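You operate a simulated robot arm through the tools that you are given. There is no shell and no other tool.

You are at the controls of a simulated robot arm. One attempt, no reset.

Task
Lock the ram, change the press slide's cap for the 10 ml one and free the ram.
Fine: the ram lock wing nut locks it; the old cap goes on the bench; slide pushed in before the lock comes off. Set down upright: metal cap, what you pick out. Where these are worked on the way, their far stop is far enough and under half their travel is too little: press slide.

Only the result counts: the job must be done as asked and must still hold three seconds after the hand-in. Knocking over, shifting, dropping, spilling or breaking anything else fails it. Lids that push on must go on centred and level and be pressed home; caps that screw on are set level and turned clockwise until they are tight.

Robot
A 7-joint arm with a three-finger gripper, fixed in place. Base frame: the origin is on the floor under the middle of its stand, x ahead of it, y to its left, z up. Units: m, rad, N and s.
It reaches about 1.342 m from its shoulder. Its first joint turns from -2.897 to 2.897 rad. Payload 2.69 kg.
The tool frame sits at the grasp point between the pads (the TCP): z along the fingers, y along the line on which they close. The tips reach 0.03 m beyond it. The gripper opens to 0.128 m; its body begins 0.117 m behind the TCP.
Orientation is told as [roll, pitch, yaw] about the base's x, y, z axes, in that order, counted from this pose: with the fingers straight down and closing along the base's y, the tool's x points along the base's -x, its y along +y and its z along -z.

Tools
- The arm moves only by the tool servo_tool. Its argument "deltas" is text: rows parted by semicolons, each of 7 numbers parted by spaces: the finger opening in cm, from 0 to 12.8, then the shift along the base's x, y, z in cm, then the turn, a rotation vector about the base's x, y, z in rad. In form: gripper dx dy dz wx wy wz; .... A call has 1 to 20 rows; each row shifts and turns the commanded pose from where the row before left it. Each row takes 0.2 s and may step no farther than 0.05 m and 0.15 rad from the row before; otherwise, or with a gripper value out of range, the whole call is refused. A pose out of reach is approached as far as the arm can. The call stops where the force on the tool passes 40 N (or 10 N more than at its start, if that is more) or the arm is blocked; 0.2 s more then pass. The fingers move at their own pace (about 0.127 m/s each) and stop on an object; they squeeze with about 40 N. The grip force told is the motor's: it shows also when the fingers shut on nothing. Time passes only in rows, and 0.2 s behind the last, so rows that do not move let the fingers close. It gives the time, the measured TCP pose, the force on the tool (base axes), the opening and the grip force at its end, in the units of the frame above (readings bear some noise), with the torque about the TCP (base axes, N m) and any sound that the robot's microphone picked up.
- Cameras (640 x 400 px; columns grow to the right, rows downward): "scene" is fixed at [0.212, 0.6474, 1.3681]; the picture's right is [-0.72, -0.70, 0.00], its down [-0.26, 0.26, -0.93] and it looks along [0.65, -0.67, -0.37] (base axes); focal length 362 px, centre (320, 200). "wrist" rides on the gripper at [0.058, 0.054, -0.131] in the tool frame; the picture's right is [-0.68, 0.74, 0.00], its down [-0.62, -0.57, -0.55] and it looks along [-0.40, -0.37, 0.84] (tool axes); focal length 234 px, centre (320, 200). There is no depth. A picture from a camera that has moved, and an enlarged one, comes with that camera's place and axes in the base frame and with its lens. The place of the scene camera against the robot may be out by one fixed shift of up to 0.012 m in any direction.
- grab_frame(camera): a new picture of that camera. It takes no simulated time.
- raise_lower(by): moves the trunk up (or, below 0, down) by that many m; the arm rides with it, the base frame stays. It gives what a move gives, with no picture.
- enlarge(camera, box): a new picture of the part [left, top, right, bottom] of that camera's present view, enlarged. It takes no simulated time.
- sign_off(): hands the job in; it is judged then, once.

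Nothing tells you positions but the pictures and the camera data. Unless the task says otherwise, let go and move clear before handing in.

The tools are called as name(argument=value, ...) on one line, values as JSON. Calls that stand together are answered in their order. servo_tool: Moves the arm, as the interface text tells. Its arguments: {"type":"object","properties":{"deltas":{"type":"string"}},"required":["deltas"]} The other tools are called the same way: raise_lower (by) moves the trunk up or down; grab_frame (camera) takes a picture; enlarge (camera, box) takes an enlarged picture of a part of a camera's view; sign_off () hands the job in.

At the start:

```text
time: 0.0
ee_pos: [0.5666, 0.143, 1.2537]
ee_rot: [-0.002, -0.001, 0.0]
ft_force: [0.1, -0.1, 0.0]
wrist_torque: [-0.02, 0.01, -0.01]
finger_gap: 0.1278
grasp_force: 0.0
trunk travel left (down, up): [-0.15, 0.2]
```

scene: 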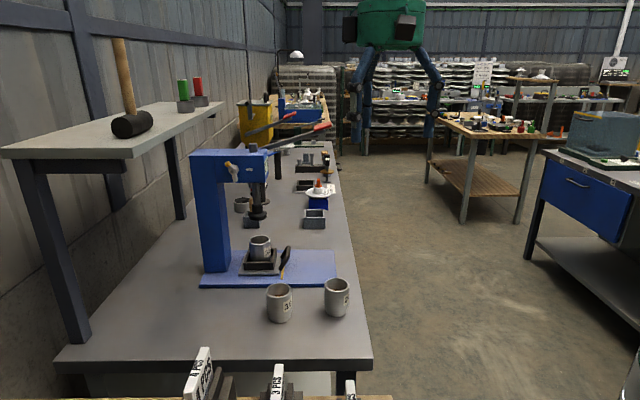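
wrist: 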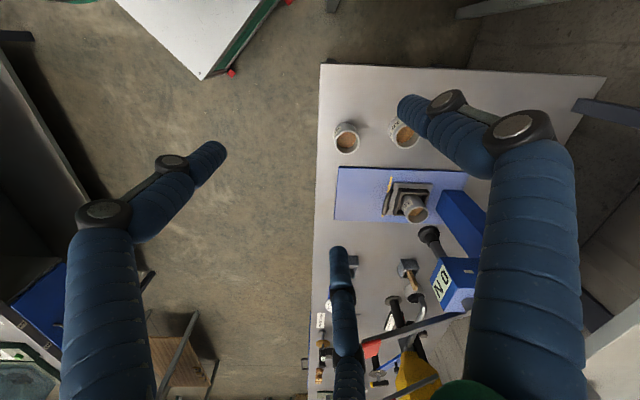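

I see a bench with a blue arbor press, a slide with a metal cup in it, and several other cups. I'll take enlarged pictures first to identify the parts.

enlarge(camera="scene", box=[180, 120, 380, 330])

enlarge(camera="scene", box=[220, 220, 370, 330])

enlarge(camera="scene", box=[210, 130, 340, 230])

enlarge(camera="wrist", box=[310, 100, 510, 260])

enlarge(camera="wrist", box=[300, 220, 500, 400])

```text
1.90 times, centred on (280, 225) of scene
camera zoom: at [0.212, 0.6474, 1.3681], right [-0.72, -0.7, 0.0], down [-0.26, 0.26, -0.93], along [0.65, -0.67, -0.37], focal length 689 px, centre (396, 152)
```

zoom: 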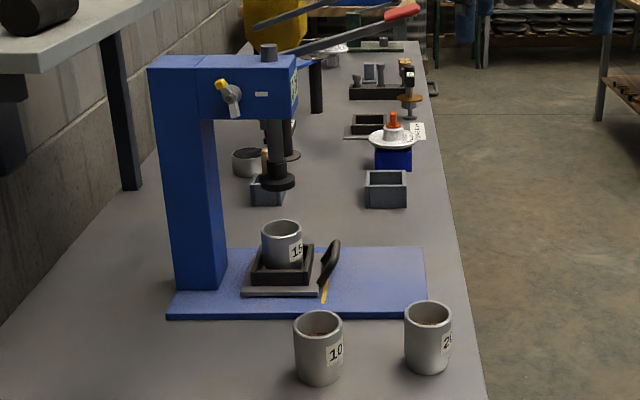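

```text
3.64 times, centred on (295, 275) of scene
camera zoom: at [0.212, 0.6474, 1.3681], right [-0.72, -0.7, 0.0], down [-0.26, 0.26, -0.93], along [0.65, -0.67, -0.37], focal length 1316 px, centre (411, -73)
```

zoom: 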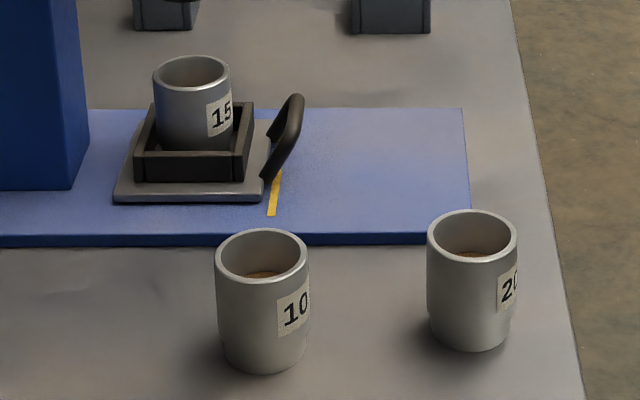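

```text
4.00 times, centred on (275, 180) of scene
camera zoom: at [0.212, 0.6474, 1.3681], right [-0.72, -0.7, 0.0], down [-0.26, 0.26, -0.93], along [0.65, -0.67, -0.37], focal length 1447 px, centre (500, 280)
```

zoom: 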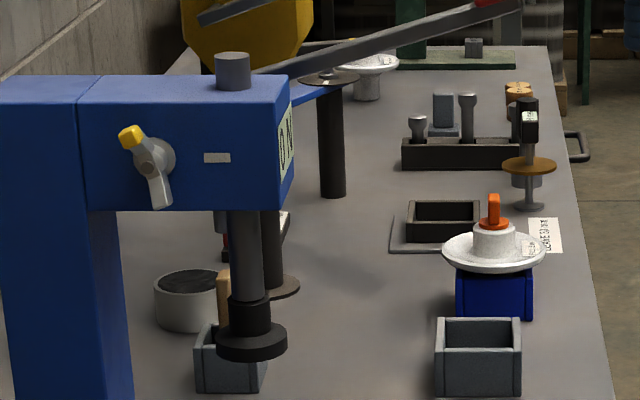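

```text
2.50 times, centred on (410, 180) of wrist
camera zoom: at [0.5091, 0.1965, 1.3833], right [0.68, 0.74, 0.0], down [0.62, -0.57, 0.55], along [0.4, -0.37, -0.84], focal length 585 px, centre (95, 250)
```

zoom: 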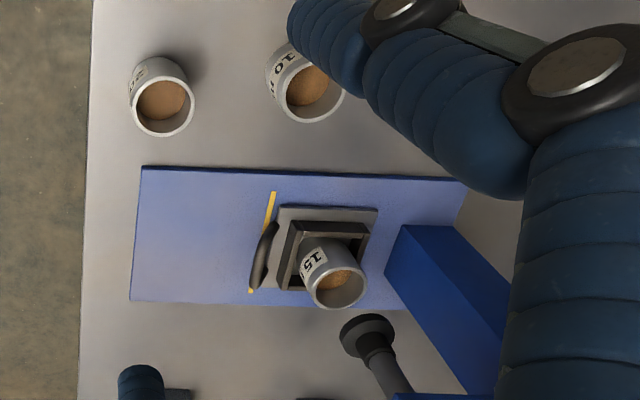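

```text
2.22 times, centred on (400, 310) of wrist
camera zoom: at [0.5091, 0.1965, 1.3833], right [0.68, 0.74, 0.0], down [0.62, -0.57, 0.55], along [0.4, -0.37, -0.84], focal length 520 px, centre (142, -44)
```

zoom: 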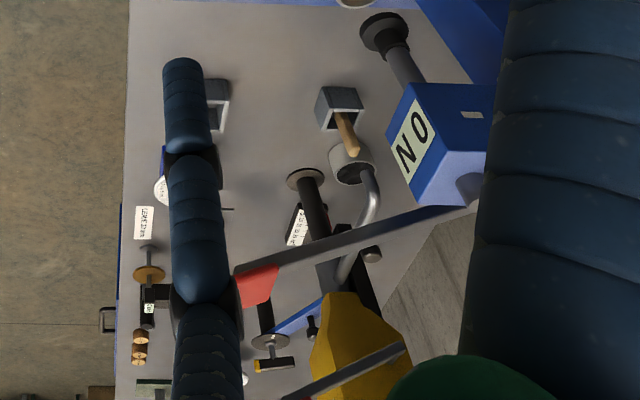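

enlarge(camera="scene", box=[215, 145, 285, 190])

enlarge(camera="scene", box=[230, 230, 310, 285])

enlarge(camera="wrist", box=[370, 170, 450, 225])

enlarge(camera="wrist", box=[410, 220, 490, 320])

```text
8.89 times, centred on (250, 168) of scene
camera zoom: at [0.212, 0.6474, 1.3681], right [-0.72, -0.7, 0.0], down [-0.26, 0.26, -0.93], along [0.65, -0.67, -0.37], focal length 3216 px, centre (942, 489)
```

zoom: 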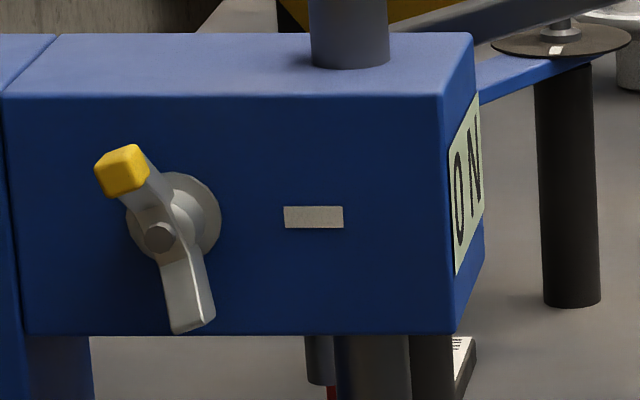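

```text
7.27 times, centred on (270, 258) of scene
camera zoom: at [0.212, 0.6474, 1.3681], right [-0.72, -0.7, 0.0], down [-0.26, 0.26, -0.93], along [0.65, -0.67, -0.37], focal length 2631 px, centre (684, -218)
```

zoom: 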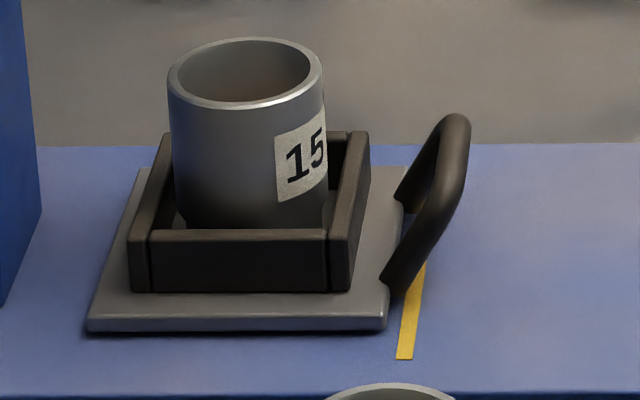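

```text
7.27 times, centred on (410, 198) of wrist
camera zoom: at [0.5091, 0.1965, 1.3833], right [0.68, 0.74, 0.0], down [0.62, -0.57, 0.55], along [0.4, -0.37, -0.84], focal length 1703 px, centre (-334, 218)
```

zoom: 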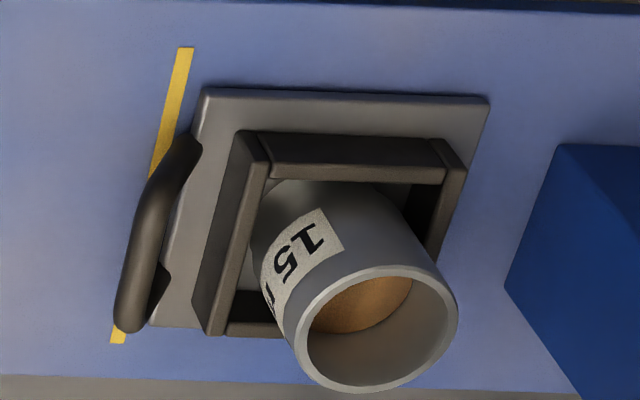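

```text
4.00 times, centred on (450, 270) of wrist
camera zoom: at [0.5091, 0.1965, 1.3833], right [0.68, 0.74, 0.0], down [0.62, -0.57, 0.55], along [0.4, -0.37, -0.84], focal length 937 px, centre (-200, -80)
```

zoom: 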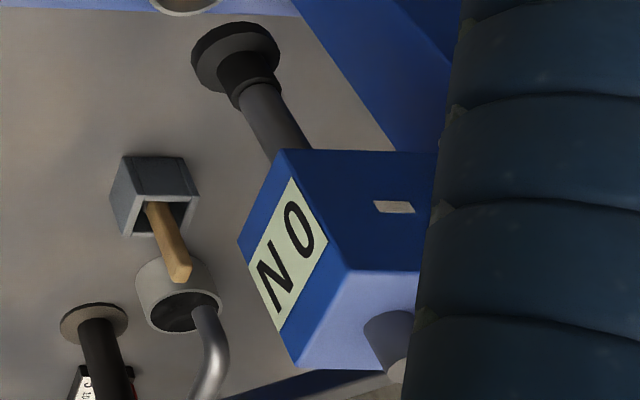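

The bench runs at about 45° to the base. The wing nut with its yellow tip is on the press head's side near (0.92, 0.21, 1.12), cap 15 is in the slide under the ram near (0.937, 0.135), and caps 10 and 20 stand in front. I'll back off, turn the tool to line up with the bench, and take closer looks.

servo_tool(deltas="4 -2 0 0 0 0 -0.15; 4 -2 0 0 0 0 -0.15; 4 -2 0 0 0 0 -0.15; 4 -2 0 0 0 0 -0.15; 4 0 0 0 0 0 -0.15; 4 0 0 0 0 0 -0.05")

grab_frame(camera="wrist")

grab_frame(camera="scene")

```text
time: 1.4
ee_pos: [0.4864, 0.1429, 1.2534]
ee_rot: [0.0, 0.0, -0.8]
ft_force: [-0.4, 0.0, -0.2]
wrist_torque: [-0.01, 0.02, 0.01]
finger_gap: 0.04
grasp_force: 0.0
trunk travel left (down, up): [-0.15, 0.2]
```

```text
taken
camera wrist: at [0.4856, 0.2226, 1.3832], right [1.0, 0.03, 0.0], down [0.02, -0.84, 0.55], along [0.01, -0.55, -0.84], focal length 234 px, centre (320, 200)
```

wrist: 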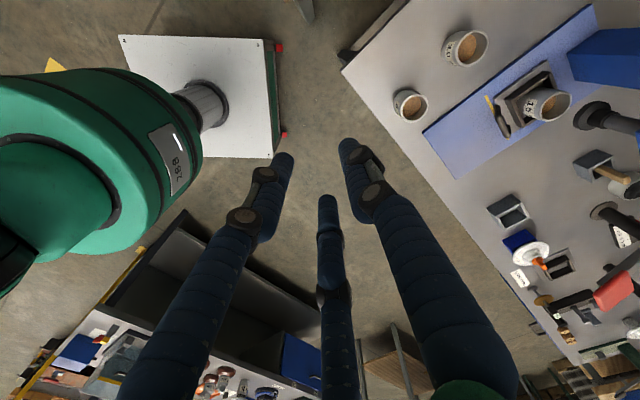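

```text
taken
```

scene: 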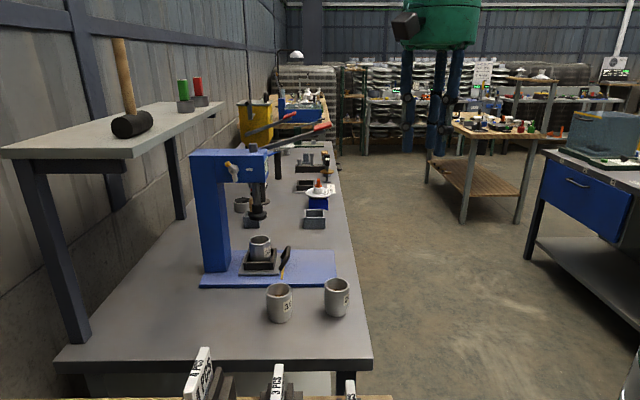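

enlarge(camera="wrist", box=[380, 0, 640, 162])

enlarge(camera="wrist", box=[470, 50, 590, 150])

```text
2.46 times, centred on (510, 81) of wrist
camera zoom: at [0.4856, 0.2226, 1.3832], right [1.0, 0.03, 0.0], down [0.02, -0.84, 0.55], along [0.01, -0.55, -0.84], focal length 576 px, centre (-148, 493)
```

zoom: 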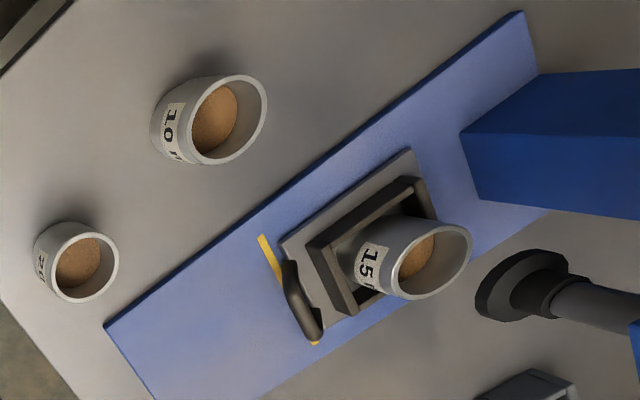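

```text
4.00 times, centred on (530, 100) of wrist
camera zoom: at [0.4856, 0.2226, 1.3832], right [1.0, 0.03, 0.0], down [0.02, -0.84, 0.55], along [0.01, -0.55, -0.84], focal length 937 px, centre (-520, 600)
```

zoom: 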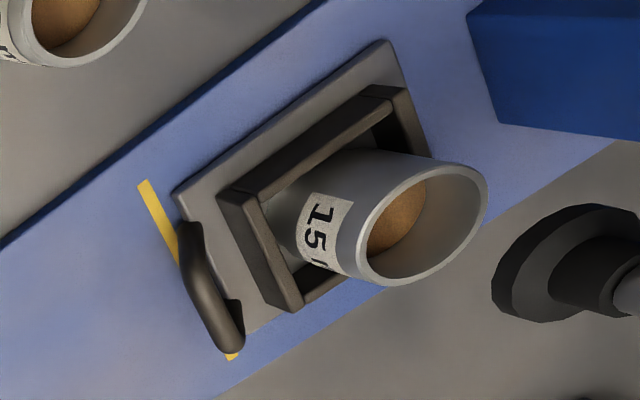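

Fingers close radially (three at 120°). I'll swing the tool to horizontal, pointing along the bench at the wing nut from a safe stand-off, to look at it closely.

servo_tool(deltas="0 2 2 0 -0.1024 -0.0995 0; 0 2 2 0 -0.1024 -0.0995 0; 0 2 2 0 -0.1024 -0.0995 0; 0 2 2 0 -0.1024 -0.0995 0; 0 2 2 0 -0.1024 -0.0995 0; 0 2 2 0 -0.1024 -0.0995 0; 0 2 2 -1 -0.1024 -0.0995 0; 0 2 2 -1 -0.1024 -0.0995 0; 0 2 2 -1 -0.1024 -0.0995 0; 0 2 2 -1 -0.1024 -0.0995 0; 0 2 1 -1 -0.1024 -0.0995 0; 0 0 0 0 0 0 0")

grab_frame(camera="wrist")

grab_frame(camera="scene")

```text
time: 4.0
ee_pos: [0.7092, 0.3526, 1.2016]
ee_rot: [-2.316, -1.568, 1.515]
ft_force: [1.1, 0.3, -1.3]
wrist_torque: [-0.04, -0.03, -0.08]
finger_gap: 0.0022
grasp_force: 31.7
trunk travel left (down, up): [-0.15, 0.2]
```

```text
taken
camera wrist: at [0.6567, 0.4849, 1.1425], right [0.53, 0.51, 0.68], down [-0.79, 0.0, 0.62], along [0.32, -0.86, 0.41], focal length 234 px, centre (320, 200)
```

wrist: 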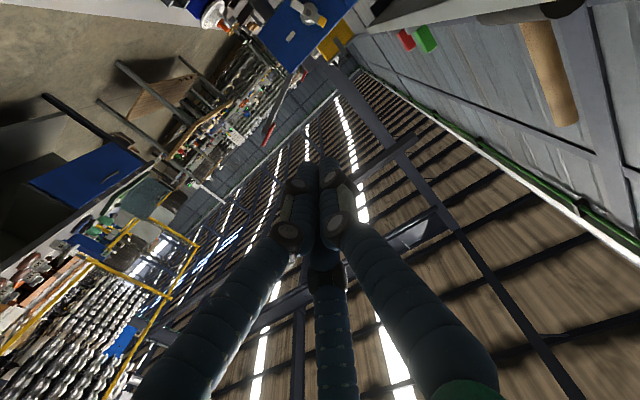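

```text
taken
```

scene: 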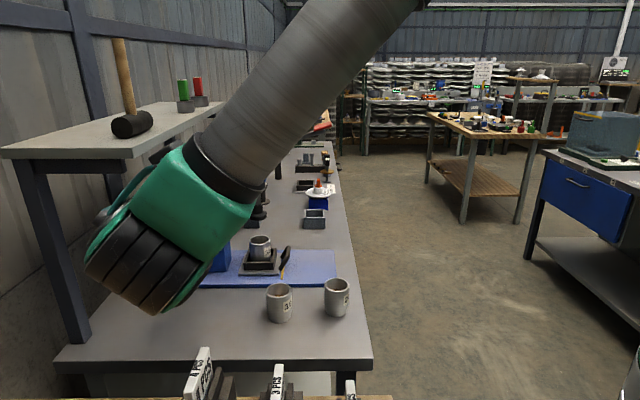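

servo_tool(deltas="0 1.2 1.2 -2.7 0 0 0; 0 1.2 1.2 -2.7 0 0 0; 0 1.2 1.2 -2.7 0 0 0; 0 0 0 0 0 0 0")

grab_frame(camera="wrist")

enlarge(camera="wrist", box=[240, 20, 400, 140])

```text
time: 5.0
ee_pos: [0.7413, 0.39, 1.1221]
ee_rot: [-1.87, -1.571, 1.068]
ft_force: [0.8, 0.0, -0.3]
wrist_torque: [-0.01, -0.02, -0.03]
finger_gap: 0.0021
grasp_force: 31.2
trunk travel left (down, up): [-0.15, 0.2]
```

```text
taken
camera wrist: at [0.6892, 0.5207, 1.0626], right [0.53, 0.51, 0.68], down [-0.79, 0.0, 0.62], along [0.32, -0.86, 0.4], focal length 234 px, centre (320, 200)
```

wrist: 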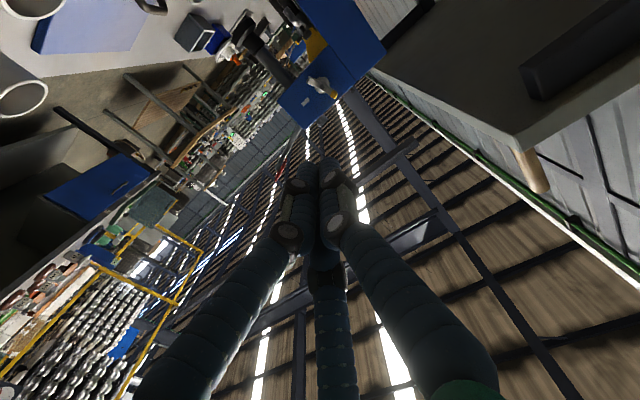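

```text
3.33 times, centred on (320, 80) of wrist
camera zoom: at [0.6892, 0.5207, 1.0626], right [0.53, 0.51, 0.68], down [-0.79, 0.0, 0.62], along [0.32, -0.86, 0.4], focal length 781 px, centre (320, 600)
```

zoom: 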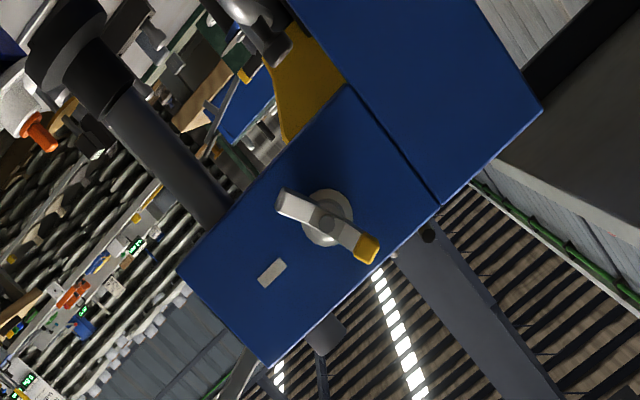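

servo_tool(deltas="0 -2.8 -2.8 -2 0 0 0; 0 -2.8 -2.8 -2 0 0 0; 0 -2.8 -2.8 -2 0 0 0; 0 0 0 0 0 0 0")

grab_frame(camera="wrist")

enlarge(camera="wrist", box=[320, 0, 480, 100])

enlarge(camera="wrist", box=[0, 0, 320, 200])

```text
time: 6.0
ee_pos: [0.6562, 0.3046, 1.0612]
ee_rot: [-2.093, -1.572, 1.296]
ft_force: [0.1, 0.0, -0.3]
wrist_torque: [0.02, -0.01, 0.04]
finger_gap: 0.0019
grasp_force: 31.8
trunk travel left (down, up): [-0.15, 0.2]
```

```text
taken
camera wrist: at [0.6042, 0.4359, 1.0023], right [0.53, 0.51, 0.68], down [-0.79, 0.0, 0.62], along [0.32, -0.86, 0.4], focal length 234 px, centre (320, 200)
```

wrist: 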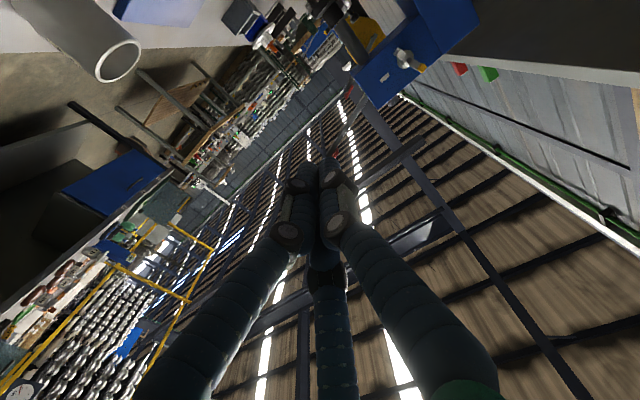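

```text
4.00 times, centred on (400, 50) of wrist
camera zoom: at [0.6042, 0.4359, 1.0023], right [0.53, 0.51, 0.68], down [-0.79, 0.0, 0.62], along [0.32, -0.86, 0.4], focal length 937 px, centre (0, 800)
```

zoom: 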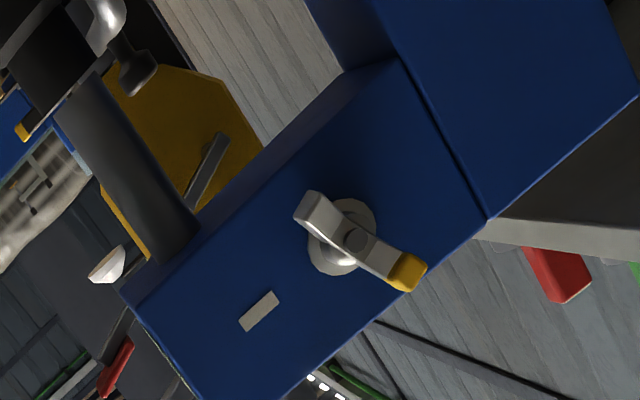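

```text
2.00 times, centred on (160, 100) of wrist
camera zoom: at [0.6042, 0.4359, 1.0023], right [0.53, 0.51, 0.68], down [-0.79, 0.0, 0.62], along [0.32, -0.86, 0.4], focal length 468 px, centre (640, 400)
```

zoom: 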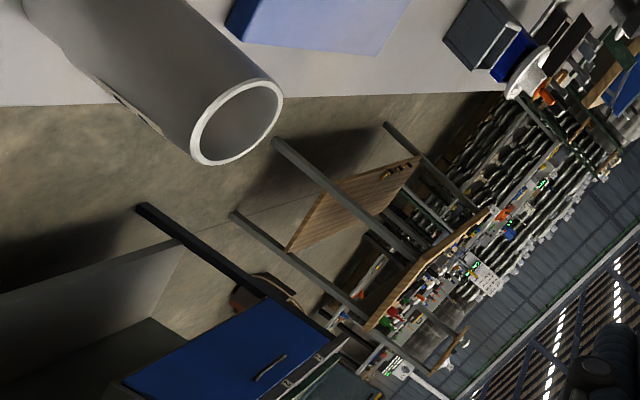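

Wrist-only triangulation gives the wing nut centre at about (0.950, 0.206, 1.102), its yellow wing up and leaning ~20° to the column side, with an index mark at 3 o'clock. I'll bring the closed fingertips up behind the yellow wing, still short of the nut.

servo_tool(deltas="0 4.34 0 0.75 0 0 0; 0 4.34 0 0.75 0 0 0; 0 4.34 0 0.75 0 0 0; 0 4.34 0 0.75 0 0 0; 0 4.34 0 0.75 0 0 0; 0 4.34 0 0.75 0 0 0; 0 0 0 0 0 0 0")

grab_frame(camera="wrist")

enlarge(camera="scene", box=[160, 120, 320, 220])

```text
time: 7.6
ee_pos: [0.9199, 0.303, 1.1057]
ee_rot: [-1.498, -1.57, 0.698]
ft_force: [0.2, 0.0, -0.6]
wrist_torque: [-0.03, -0.03, -0.02]
finger_gap: 0.0023
grasp_force: 31.2
trunk travel left (down, up): [-0.15, 0.2]
```

```text
taken
camera wrist: at [0.8685, 0.4342, 1.0469], right [0.53, 0.51, 0.68], down [-0.79, 0.0, 0.62], along [0.32, -0.86, 0.4], focal length 234 px, centre (320, 200)
```

wrist: 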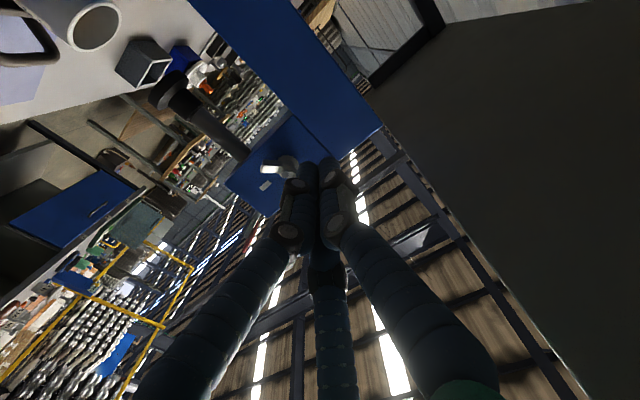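

```text
4.00 times, centred on (240, 170) of scene
camera zoom: at [0.212, 0.6474, 1.3681], right [-0.72, -0.7, 0.0], down [-0.26, 0.26, -0.93], along [0.65, -0.67, -0.37], focal length 1447 px, centre (640, 320)
```

zoom: 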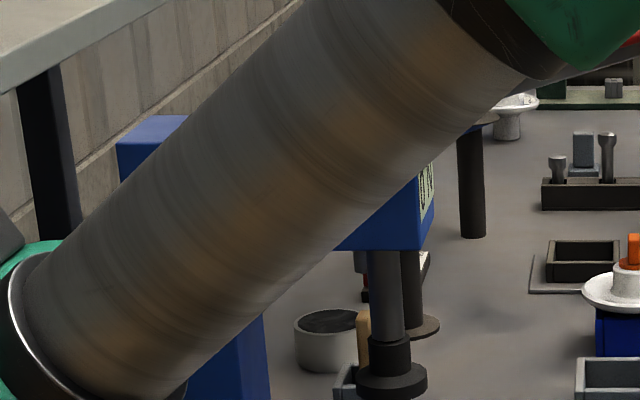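

servo_tool(deltas="0 1.5 -1.55 0 0 0 0; 0 1.5 -1.55 0 0 0 0; 0 1.5 -1.55 0 0 0 0; 0 0 0 0 0 0 0")

grab_frame(camera="wrist")

enlarge(camera="wrist", box=[220, 110, 380, 210])

```text
time: 8.6
ee_pos: [0.964, 0.257, 1.1075]
ee_rot: [-1.172, -1.569, 0.371]
ft_force: [0.0, -0.6, -0.1]
wrist_torque: [0.02, 0.03, -0.02]
finger_gap: 0.0021
grasp_force: 31.5
trunk travel left (down, up): [-0.15, 0.2]
```

```text
taken
camera wrist: at [0.913, 0.388, 1.0481], right [0.53, 0.51, 0.68], down [-0.79, 0.0, 0.62], along [0.32, -0.86, 0.4], focal length 234 px, centre (320, 200)
```

wrist: 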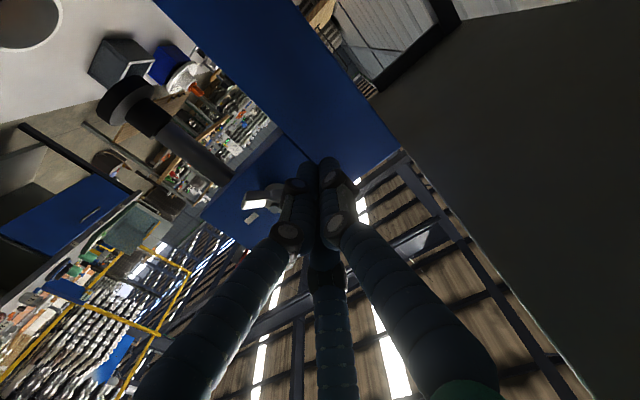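

```text
4.00 times, centred on (300, 160) of wrist
camera zoom: at [0.913, 0.388, 1.0481], right [0.53, 0.51, 0.68], down [-0.79, 0.0, 0.62], along [0.32, -0.86, 0.4], focal length 937 px, centre (400, 360)
```

zoom: 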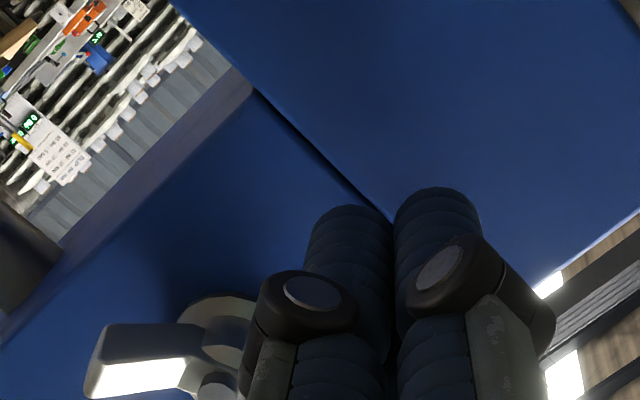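

The fingertips are beside the nut on the column side. Now I'll sweep them clockwise around the nut axis to push the yellow wing over, starting with the first part of the arc.

servo_tool(deltas="0 -0.459 -0.446 0.87 0 0 0; 0 -0.581 -0.564 0.52 0 0 0; 0 -0.495 -0.481 0.40 0 0 0; 0 -0.366 -0.355 0.31 0 0 0; 0 -0.352 -0.341 0.30 0 0 0; 0 -0.387 -0.376 0.20 0 0 0")

enlarge(camera="wrist", box=[220, 110, 380, 210])

```text
time: 10.0
ee_pos: [0.9396, 0.2318, 1.1332]
ee_rot: [-2.12, -1.571, 1.317]
ft_force: [0.2, -0.1, 0.9]
wrist_torque: [-0.03, -0.01, 0.03]
finger_gap: 0.0021
grasp_force: 31.1
trunk travel left (down, up): [-0.15, 0.2]
```

```text
4.00 times, centred on (300, 160) of wrist
camera zoom: at [0.8855, 0.3637, 1.0741], right [0.53, 0.51, 0.68], down [-0.79, 0.0, 0.62], along [0.32, -0.86, 0.4], focal length 937 px, centre (400, 360)
```

zoom: 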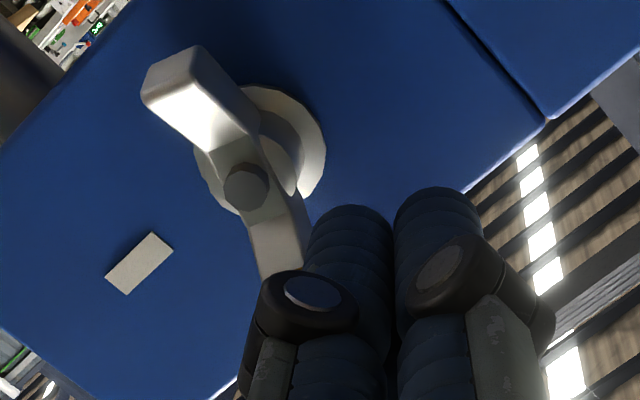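

The nut is turning freely, about 40° so far. I'll continue the clockwise arc.

servo_tool(deltas="0 -0.409 -0.397 0.11 0 0 0; 0 -0.409 -0.397 0.01 0 0 0; 0 -0.409 -0.397 -0.09 0 0 0; 0 -0.387 -0.376 -0.19 0 0 0; 0 -0.366 -0.355 -0.27 0 0 0; 0 -0.316 -0.307 -0.37 0 0 0")

enlarge(camera="wrist", box=[220, 90, 420, 210])

```text
time: 11.4
ee_pos: [0.9148, 0.2091, 1.1267]
ee_rot: [2.317, -1.569, -3.117]
ft_force: [0.3, 3.0, 14.0]
wrist_torque: [-0.17, -0.14, 0.24]
finger_gap: 0.002
grasp_force: 31.3
trunk travel left (down, up): [-0.15, 0.2]
```

```text
3.20 times, centred on (320, 150) of wrist
camera zoom: at [0.8622, 0.3418, 1.0673], right [0.53, 0.51, 0.68], down [-0.79, 0.0, 0.61], along [0.31, -0.86, 0.4], focal length 749 px, centre (320, 360)
```

zoom: 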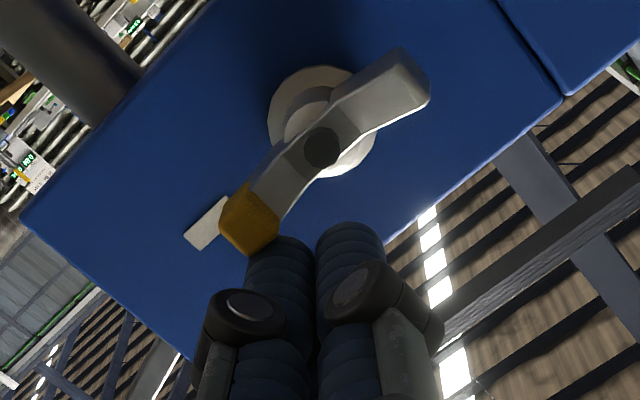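

servo_tool(deltas="0 -0.15 -0.15 -0.25 0 0 0; 0 -0.1 -0.1 -0.2 0 0 0")

enlarge(camera="wrist", box=[220, 90, 420, 210])

```text
time: 12.0
ee_pos: [0.9096, 0.2041, 1.1194]
ee_rot: [-1.336, -1.567, 0.533]
ft_force: [-27.9, -14.2, 13.1]
wrist_torque: [-0.16, -0.06, -0.36]
finger_gap: 0.006
grasp_force: 31.8
trunk travel left (down, up): [-0.15, 0.2]
```

```text
3.20 times, centred on (320, 150) of wrist
camera zoom: at [0.8572, 0.3361, 1.0596], right [0.53, 0.51, 0.67], down [-0.79, 0.0, 0.62], along [0.31, -0.86, 0.4], focal length 749 px, centre (320, 360)
```

zoom: 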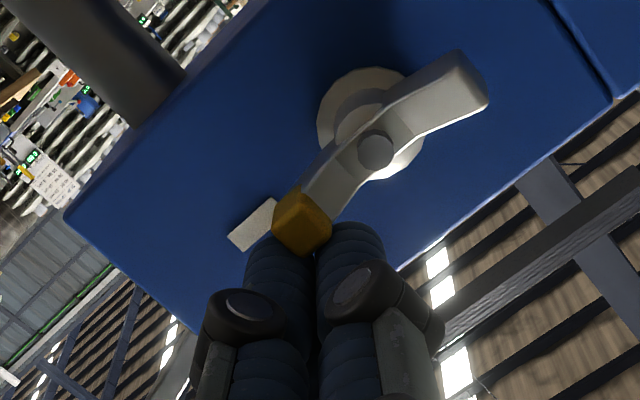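

The yellow wing has reached the index mark and stopped, and its tip is now wedged between two fingertips. I'll open the fingers slightly to relieve it, then back straight out.

servo_tool(deltas="1.6 0 0 0 0 0 0; 1.6 0 0 0.1 0 0 0")

enlarge(camera="wrist", box=[220, 90, 420, 210])

```text
time: 12.6
ee_pos: [0.9107, 0.2082, 1.1208]
ee_rot: [-1.006, -1.567, 0.208]
ft_force: [-14.4, -12.3, 2.9]
wrist_torque: [-0.15, 0.26, -0.41]
finger_gap: 0.0205
grasp_force: 3.1
trunk travel left (down, up): [-0.15, 0.2]
```

```text
3.20 times, centred on (320, 150) of wrist
camera zoom: at [0.8589, 0.3384, 1.0618], right [0.53, 0.51, 0.68], down [-0.79, 0.0, 0.62], along [0.32, -0.86, 0.4], focal length 749 px, centre (320, 360)
```

zoom: 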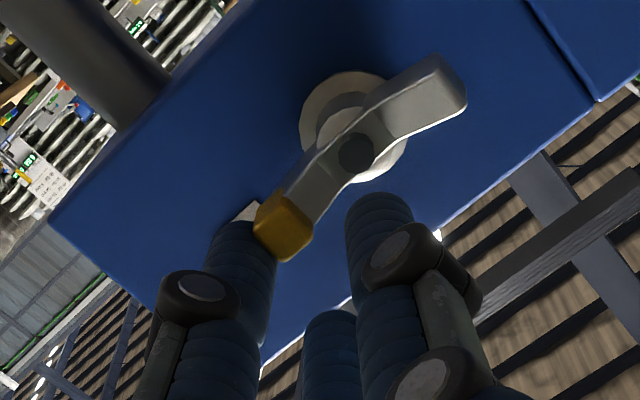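

servo_tool(deltas="1.6 -0.7 0.72 0 0 0 0; 1.6 -1.4 1.43 0 0 0 0; 1.6 -2.1 2.15 0 0 0 0; 1.6 -2.8 2.87 0 0 0 0; 1.6 0 0 0 0 0 0")

enlarge(camera="wrist", box=[220, 50, 420, 190])

```text
time: 13.8
ee_pos: [0.8413, 0.2767, 1.1194]
ee_rot: [-2.138, -1.571, 1.337]
ft_force: [-0.1, 0.4, 0.9]
wrist_torque: [0.0, 0.01, -0.02]
finger_gap: 0.0159
grasp_force: 0.1
trunk travel left (down, up): [-0.15, 0.2]
```

```text
2.86 times, centred on (320, 120) of wrist
camera zoom: at [0.7888, 0.4087, 1.0604], right [0.53, 0.51, 0.68], down [-0.79, 0.0, 0.62], along [0.32, -0.86, 0.4], focal length 669 px, centre (320, 429)
```

zoom: 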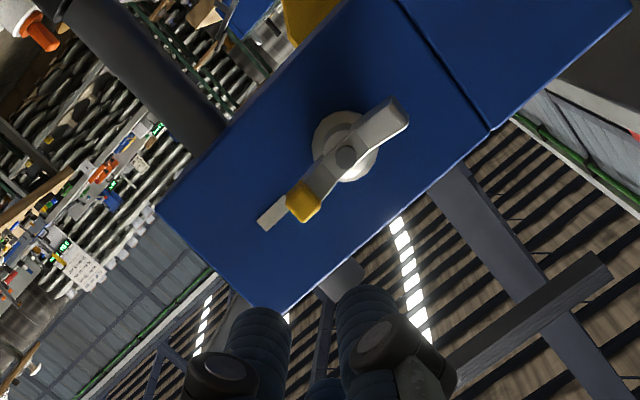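

The lock wing now points at the index mark and stopped there, so the ram is locked. I'll swing the tool back to pointing down, on the front side of the slide, to look at the handle.

servo_tool(deltas="4 -0.857 -1.466 0.9 0.1024 0.0995 0; 4 -0.857 -1.466 0.9 0.1024 0.0995 0; 4 -0.857 -1.466 0.9 0.1024 0.0995 0; 4 -0.857 -1.466 0.9 0.1024 0.0995 0; 4 -0.857 -1.466 0.9 0.1024 0.0995 0; 4 -0.857 -1.466 0.9 0.1024 0.0995 0; 4 -0.857 -1.466 0.9 0.1024 0.0995 0; 4 -0.857 -1.466 0.9 0.1024 0.0995 0; 4 -0.857 -1.466 0.9 0.1024 0.0995 0; 4 -0.857 -1.466 0.9 0.1024 0.0995 0; 4 -0.857 -1.466 0.9 0.1024 0.0995 0; 4 0 0 0 0 0 0")

grab_frame(camera="wrist")

enlarge(camera="scene", box=[180, 120, 380, 330])

```text
time: 16.4
ee_pos: [0.7485, 0.1164, 1.2198]
ee_rot: [-0.001, 0.002, -0.799]
ft_force: [-0.1, -0.2, 0.2]
wrist_torque: [0.05, 0.0, 0.0]
finger_gap: 0.0396
grasp_force: 0.0
trunk travel left (down, up): [-0.15, 0.2]
```

```text
taken
camera wrist: at [0.7471, 0.1961, 1.3499], right [1.0, 0.03, 0.0], down [0.02, -0.84, 0.55], along [0.02, -0.55, -0.84], focal length 234 px, centre (320, 200)
```

wrist: 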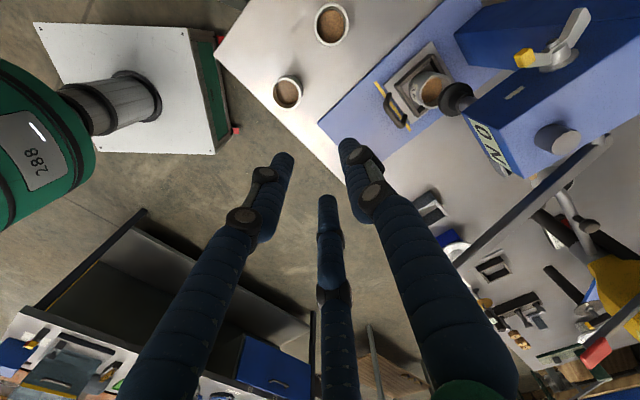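

```text
1.90 times, centred on (280, 225) of scene
camera zoom: at [0.212, 0.6474, 1.3681], right [-0.72, -0.7, 0.0], down [-0.26, 0.26, -0.93], along [0.65, -0.67, -0.37], focal length 689 px, centre (396, 152)
```

zoom: 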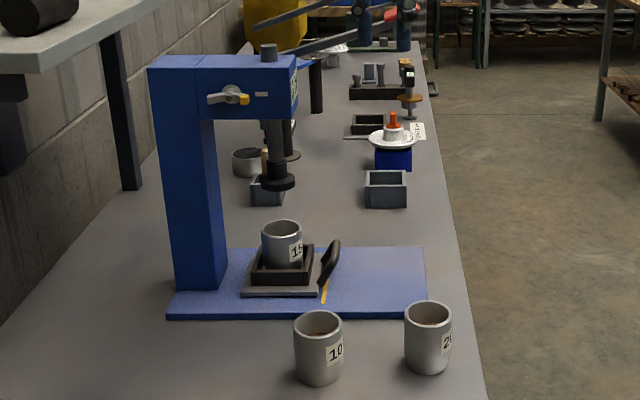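

enlarge(camera="wrist", box=[360, 30, 500, 140])

enlarge(camera="wrist", box=[260, 0, 420, 120])

enlarge(camera="scene", box=[215, 145, 285, 190])

```text
3.64 times, centred on (430, 85) of wrist
camera zoom: at [0.7471, 0.1961, 1.3499], right [1.0, 0.03, 0.0], down [0.02, -0.84, 0.55], along [0.02, -0.55, -0.84], focal length 852 px, centre (-80, 618)
```

zoom: 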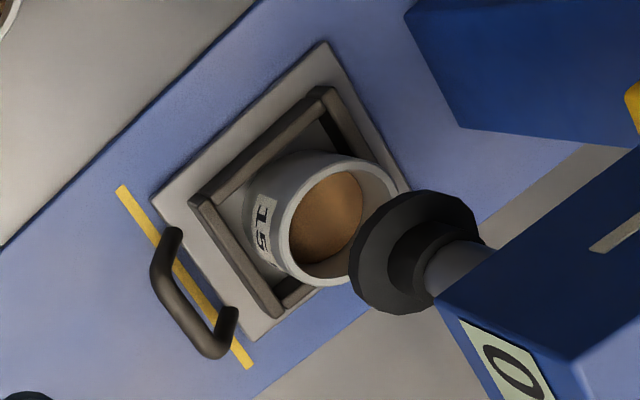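

```text
3.33 times, centred on (340, 60) of wrist
camera zoom: at [0.7471, 0.1961, 1.3499], right [1.0, 0.03, 0.0], down [0.02, -0.84, 0.55], along [0.02, -0.55, -0.84], focal length 781 px, centre (253, 667)
```

zoom: 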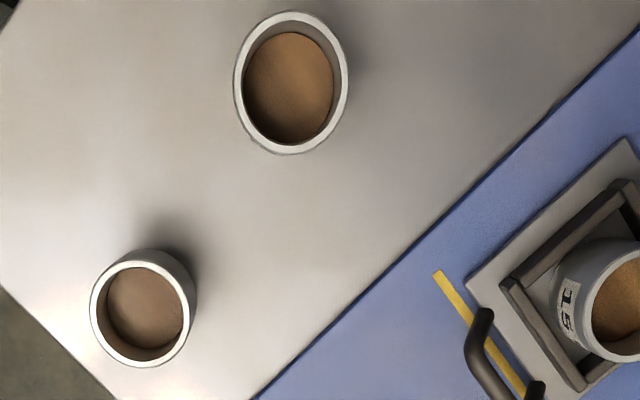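

```text
8.89 times, centred on (250, 168) of scene
camera zoom: at [0.212, 0.6474, 1.3681], right [-0.72, -0.7, 0.0], down [-0.26, 0.26, -0.93], along [0.65, -0.67, -0.37], focal length 3216 px, centre (942, 489)
```

zoom: 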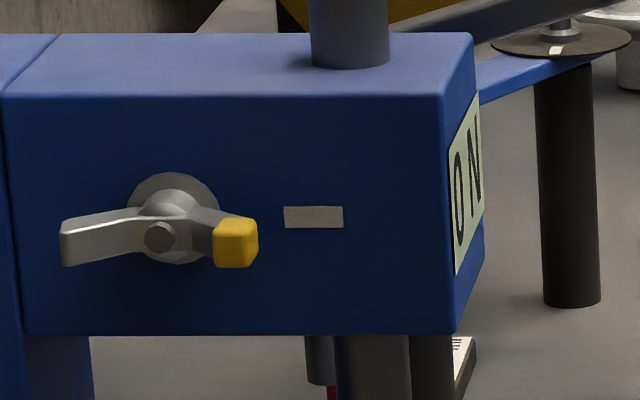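

The lock wing points at the mark. The slide handle bar is near u = 0.705 (about x 0.90, y 0.08, z 0.845), with enough room for one finger behind it. I'll tilt the tool 30° and go to a pre-grasp in front of the handle.

servo_tool(deltas="4 1.52 -1.13 -3.73 0.0912 -0.0939 0; 4 1.52 -1.13 -3.73 0.0912 -0.0939 0; 4 1.52 -1.13 -3.73 0.0912 -0.0939 0; 4 1.52 -1.13 -3.73 0.0912 -0.0939 0; 4 1.52 -1.13 -3.73 0 0 0; 4 1.52 -1.13 -3.73 0 0 0; 4 1.52 -1.13 -3.73 0 0 0; 4 0 0 0 0 0 0")

grab_frame(camera="wrist")

enlarge(camera="scene", box=[200, 160, 400, 320])

```text
time: 18.2
ee_pos: [0.8551, 0.039, 0.9596]
ee_rot: [0.527, 0.0, -0.8]
ft_force: [0.1, -0.7, -0.9]
wrist_torque: [0.02, 0.0, -0.01]
finger_gap: 0.04
grasp_force: 0.1
trunk travel left (down, up): [-0.15, 0.2]
```

```text
taken
camera wrist: at [0.801, 0.0671, 1.0988], right [0.93, -0.04, 0.37], down [-0.12, -0.97, 0.19], along [0.35, -0.22, -0.91], focal length 234 px, centre (320, 200)
```

wrist: 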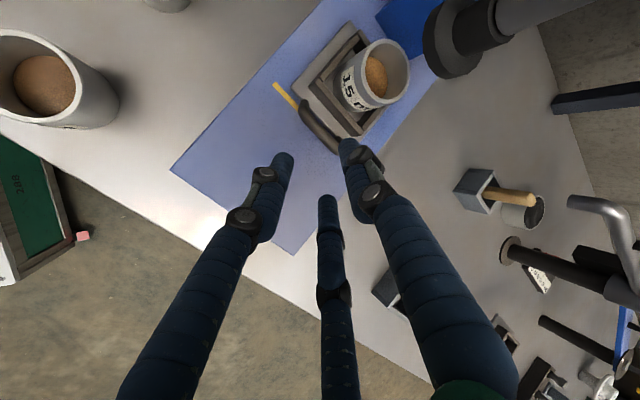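

```text
2.50 times, centred on (300, 240) of scene
camera zoom: at [0.212, 0.6474, 1.3681], right [-0.72, -0.7, 0.0], down [-0.26, 0.26, -0.93], along [0.65, -0.67, -0.37], focal length 904 px, centre (370, 100)
```

zoom: 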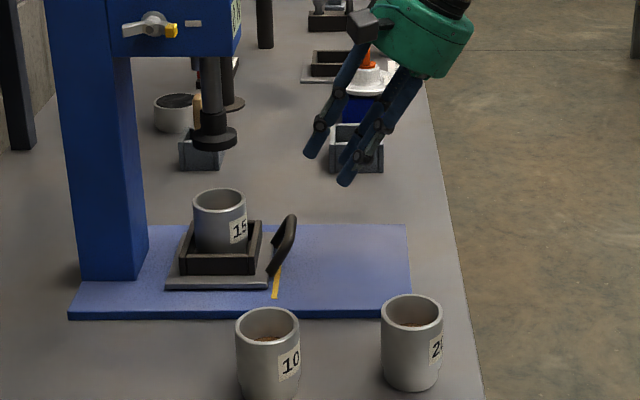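

enlarge(camera="wrist", box=[250, 20, 450, 160])

```text
2.86 times, centred on (350, 90) of wrist
camera zoom: at [0.801, 0.0671, 1.0988], right [0.93, -0.04, 0.37], down [-0.12, -0.97, 0.19], along [0.35, -0.22, -0.91], focal length 669 px, centre (234, 514)
```

zoom: 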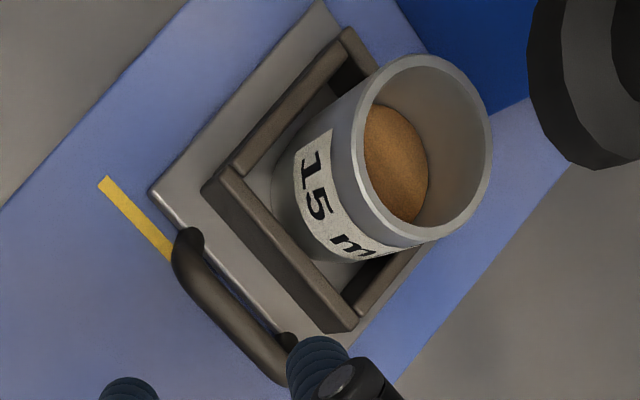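

The handle bar's centre is at about u 0.704, v 0.566, z 0.852, and the cap there is labelled "15 ml". I'll go down along the tool axis part way and check that the thumb passes behind the bar.

servo_tool(deltas="4 0.87 0.9 -2.1 0 0 0; 4 0.87 0.9 -2.1 0 0 0; 4 0.87 0.9 -2.1 0 0 0; 4 0 0 0 0 0 0")

enlarge(camera="wrist", box=[220, 70, 420, 220])

enlarge(camera="scene", box=[220, 190, 340, 300])

```text
time: 19.2
ee_pos: [0.8798, 0.0644, 0.8966]
ee_rot: [0.524, 0.001, -0.8]
ft_force: [0.5, 0.0, -0.3]
wrist_torque: [-0.01, 0.0, 0.02]
finger_gap: 0.0398
grasp_force: 0.1
trunk travel left (down, up): [-0.15, 0.2]
```

```text
2.67 times, centred on (320, 145) of wrist
camera zoom: at [0.8261, 0.0934, 1.0353], right [0.93, -0.04, 0.37], down [-0.12, -0.97, 0.19], along [0.35, -0.22, -0.91], focal length 624 px, centre (320, 347)
```

zoom: 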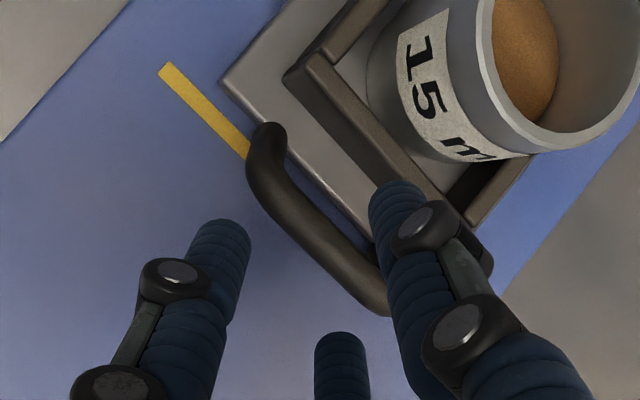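

```text
3.64 times, centred on (280, 245) of scene
camera zoom: at [0.212, 0.6474, 1.3681], right [-0.72, -0.7, 0.0], down [-0.26, 0.26, -0.93], along [0.65, -0.67, -0.37], focal length 1316 px, centre (466, 36)
```

zoom: 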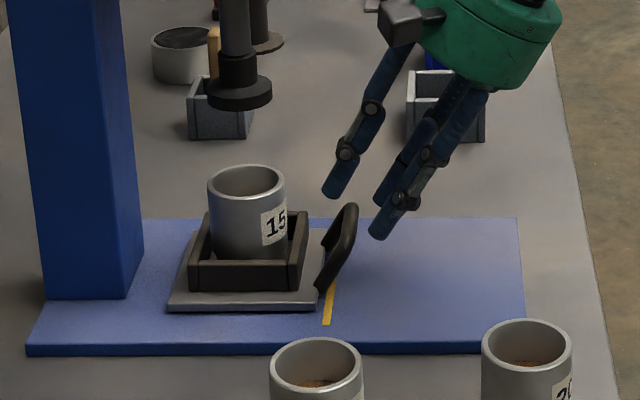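

servo_tool(deltas="4 0.76 0.79 -1.71 0 0 0; 4 0.76 0.79 -1.71 0 0 0; 4 0 0 0 0 0 0")

enlarge(camera="wrist", box=[220, 70, 420, 220])

enlarge(camera="scene", box=[230, 210, 330, 290])

```text
time: 20.0
ee_pos: [0.8949, 0.0804, 0.8615]
ee_rot: [0.523, 0.001, -0.799]
ft_force: [0.1, -0.6, 0.6]
wrist_torque: [0.0, -0.01, -0.01]
finger_gap: 0.0404
grasp_force: 0.2
trunk travel left (down, up): [-0.15, 0.2]
```

```text
2.67 times, centred on (320, 145) of wrist
camera zoom: at [0.8418, 0.1092, 1.0006], right [0.93, -0.04, 0.37], down [-0.12, -0.97, 0.19], along [0.35, -0.22, -0.91], focal length 624 px, centre (320, 347)
```

zoom: 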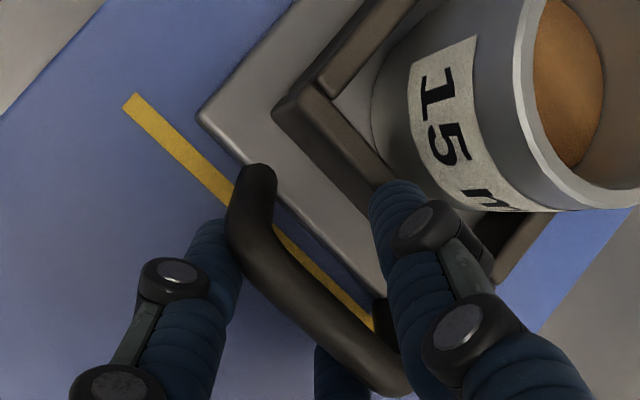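

```text
5.00 times, centred on (280, 250) of scene
camera zoom: at [0.212, 0.6474, 1.3681], right [-0.72, -0.7, 0.0], down [-0.26, 0.26, -0.93], along [0.65, -0.67, -0.37], focal length 1809 px, centre (520, -50)
```

zoom: 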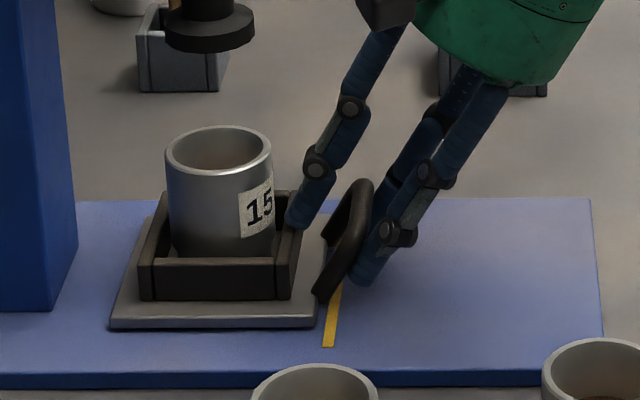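

The thumb is behind the bar and the two other fingers in front of it. Closing on the bar.

servo_tool(deltas="2 0 0 0 0 0 0; 0.5 0 0 0 0 0 0; 0.5 0 0 0 0 0 0")

enlarge(camera="wrist", box=[220, 70, 420, 220])

enlarge(camera="scene", box=[230, 210, 330, 290])

```text
time: 20.8
ee_pos: [0.8926, 0.0799, 0.858]
ee_rot: [0.52, 0.003, -0.798]
ft_force: [-28.4, -11.0, -21.1]
wrist_torque: [-0.43, -0.33, 0.61]
finger_gap: 0.0194
grasp_force: 44.1
trunk travel left (down, up): [-0.15, 0.2]
```

```text
2.67 times, centred on (320, 145) of wrist
camera zoom: at [0.8389, 0.1087, 0.9973], right [0.93, -0.04, 0.36], down [-0.12, -0.97, 0.19], along [0.35, -0.22, -0.91], focal length 624 px, centre (320, 347)
```

zoom: 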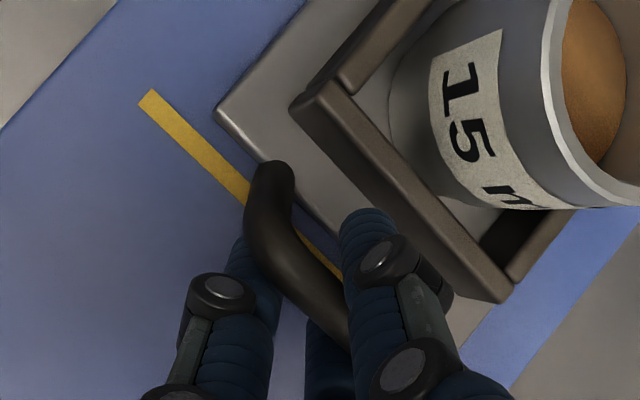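

```text
5.00 times, centred on (280, 250) of scene
camera zoom: at [0.212, 0.6474, 1.3681], right [-0.72, -0.7, 0.0], down [-0.26, 0.26, -0.93], along [0.65, -0.67, -0.37], focal length 1809 px, centre (520, -50)
```

zoom: 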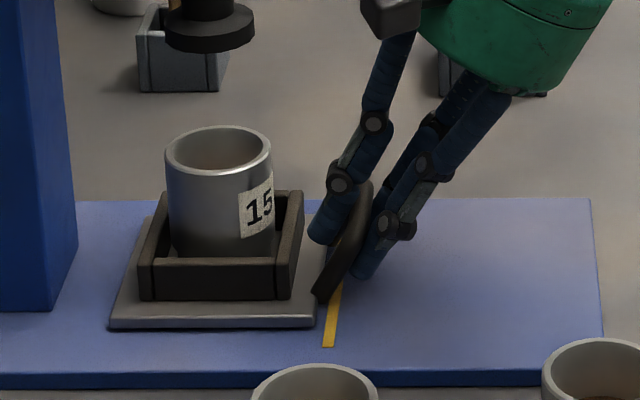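

servo_tool(deltas="0.5 -0.25 -0.1 -0.3 0 0 0; 0.5 -0.1 0 -0.1 0 0 0")

```text
time: 21.4
ee_pos: [0.8926, 0.0802, 0.8554]
ee_rot: [0.523, 0.0, -0.8]
ft_force: [-15.7, -6.8, -23.7]
wrist_torque: [0.31, 0.51, 1.21]
finger_gap: 0.0189
grasp_force: 44.3
trunk travel left (down, up): [-0.15, 0.2]
```

servo_tool(deltas="0.5 -0.4 -0.35 -0.15 0 0 0; 0.5 -0.4 -0.35 0 0 0 0; 0.5 -0.4 -0.35 0 0 0 0")

enlarge(camera="scene", box=[230, 210, 330, 290])

```text
time: 22.2
ee_pos: [0.8808, 0.0692, 0.8573]
ee_rot: [0.525, -0.003, -0.803]
ft_force: [1.4, -0.1, -16.1]
wrist_torque: [0.11, 0.22, 0.91]
finger_gap: 0.0191
grasp_force: 44.4
trunk travel left (down, up): [-0.15, 0.2]
```

```text
5.00 times, centred on (280, 250) of scene
camera zoom: at [0.212, 0.6474, 1.3681], right [-0.72, -0.7, 0.0], down [-0.26, 0.26, -0.93], along [0.65, -0.67, -0.37], focal length 1809 px, centre (520, -50)
```

zoom: 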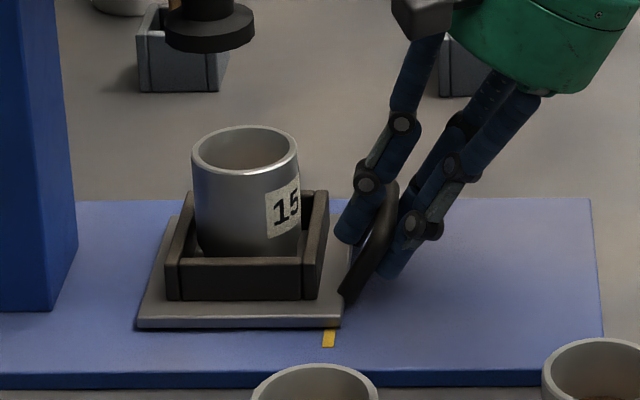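

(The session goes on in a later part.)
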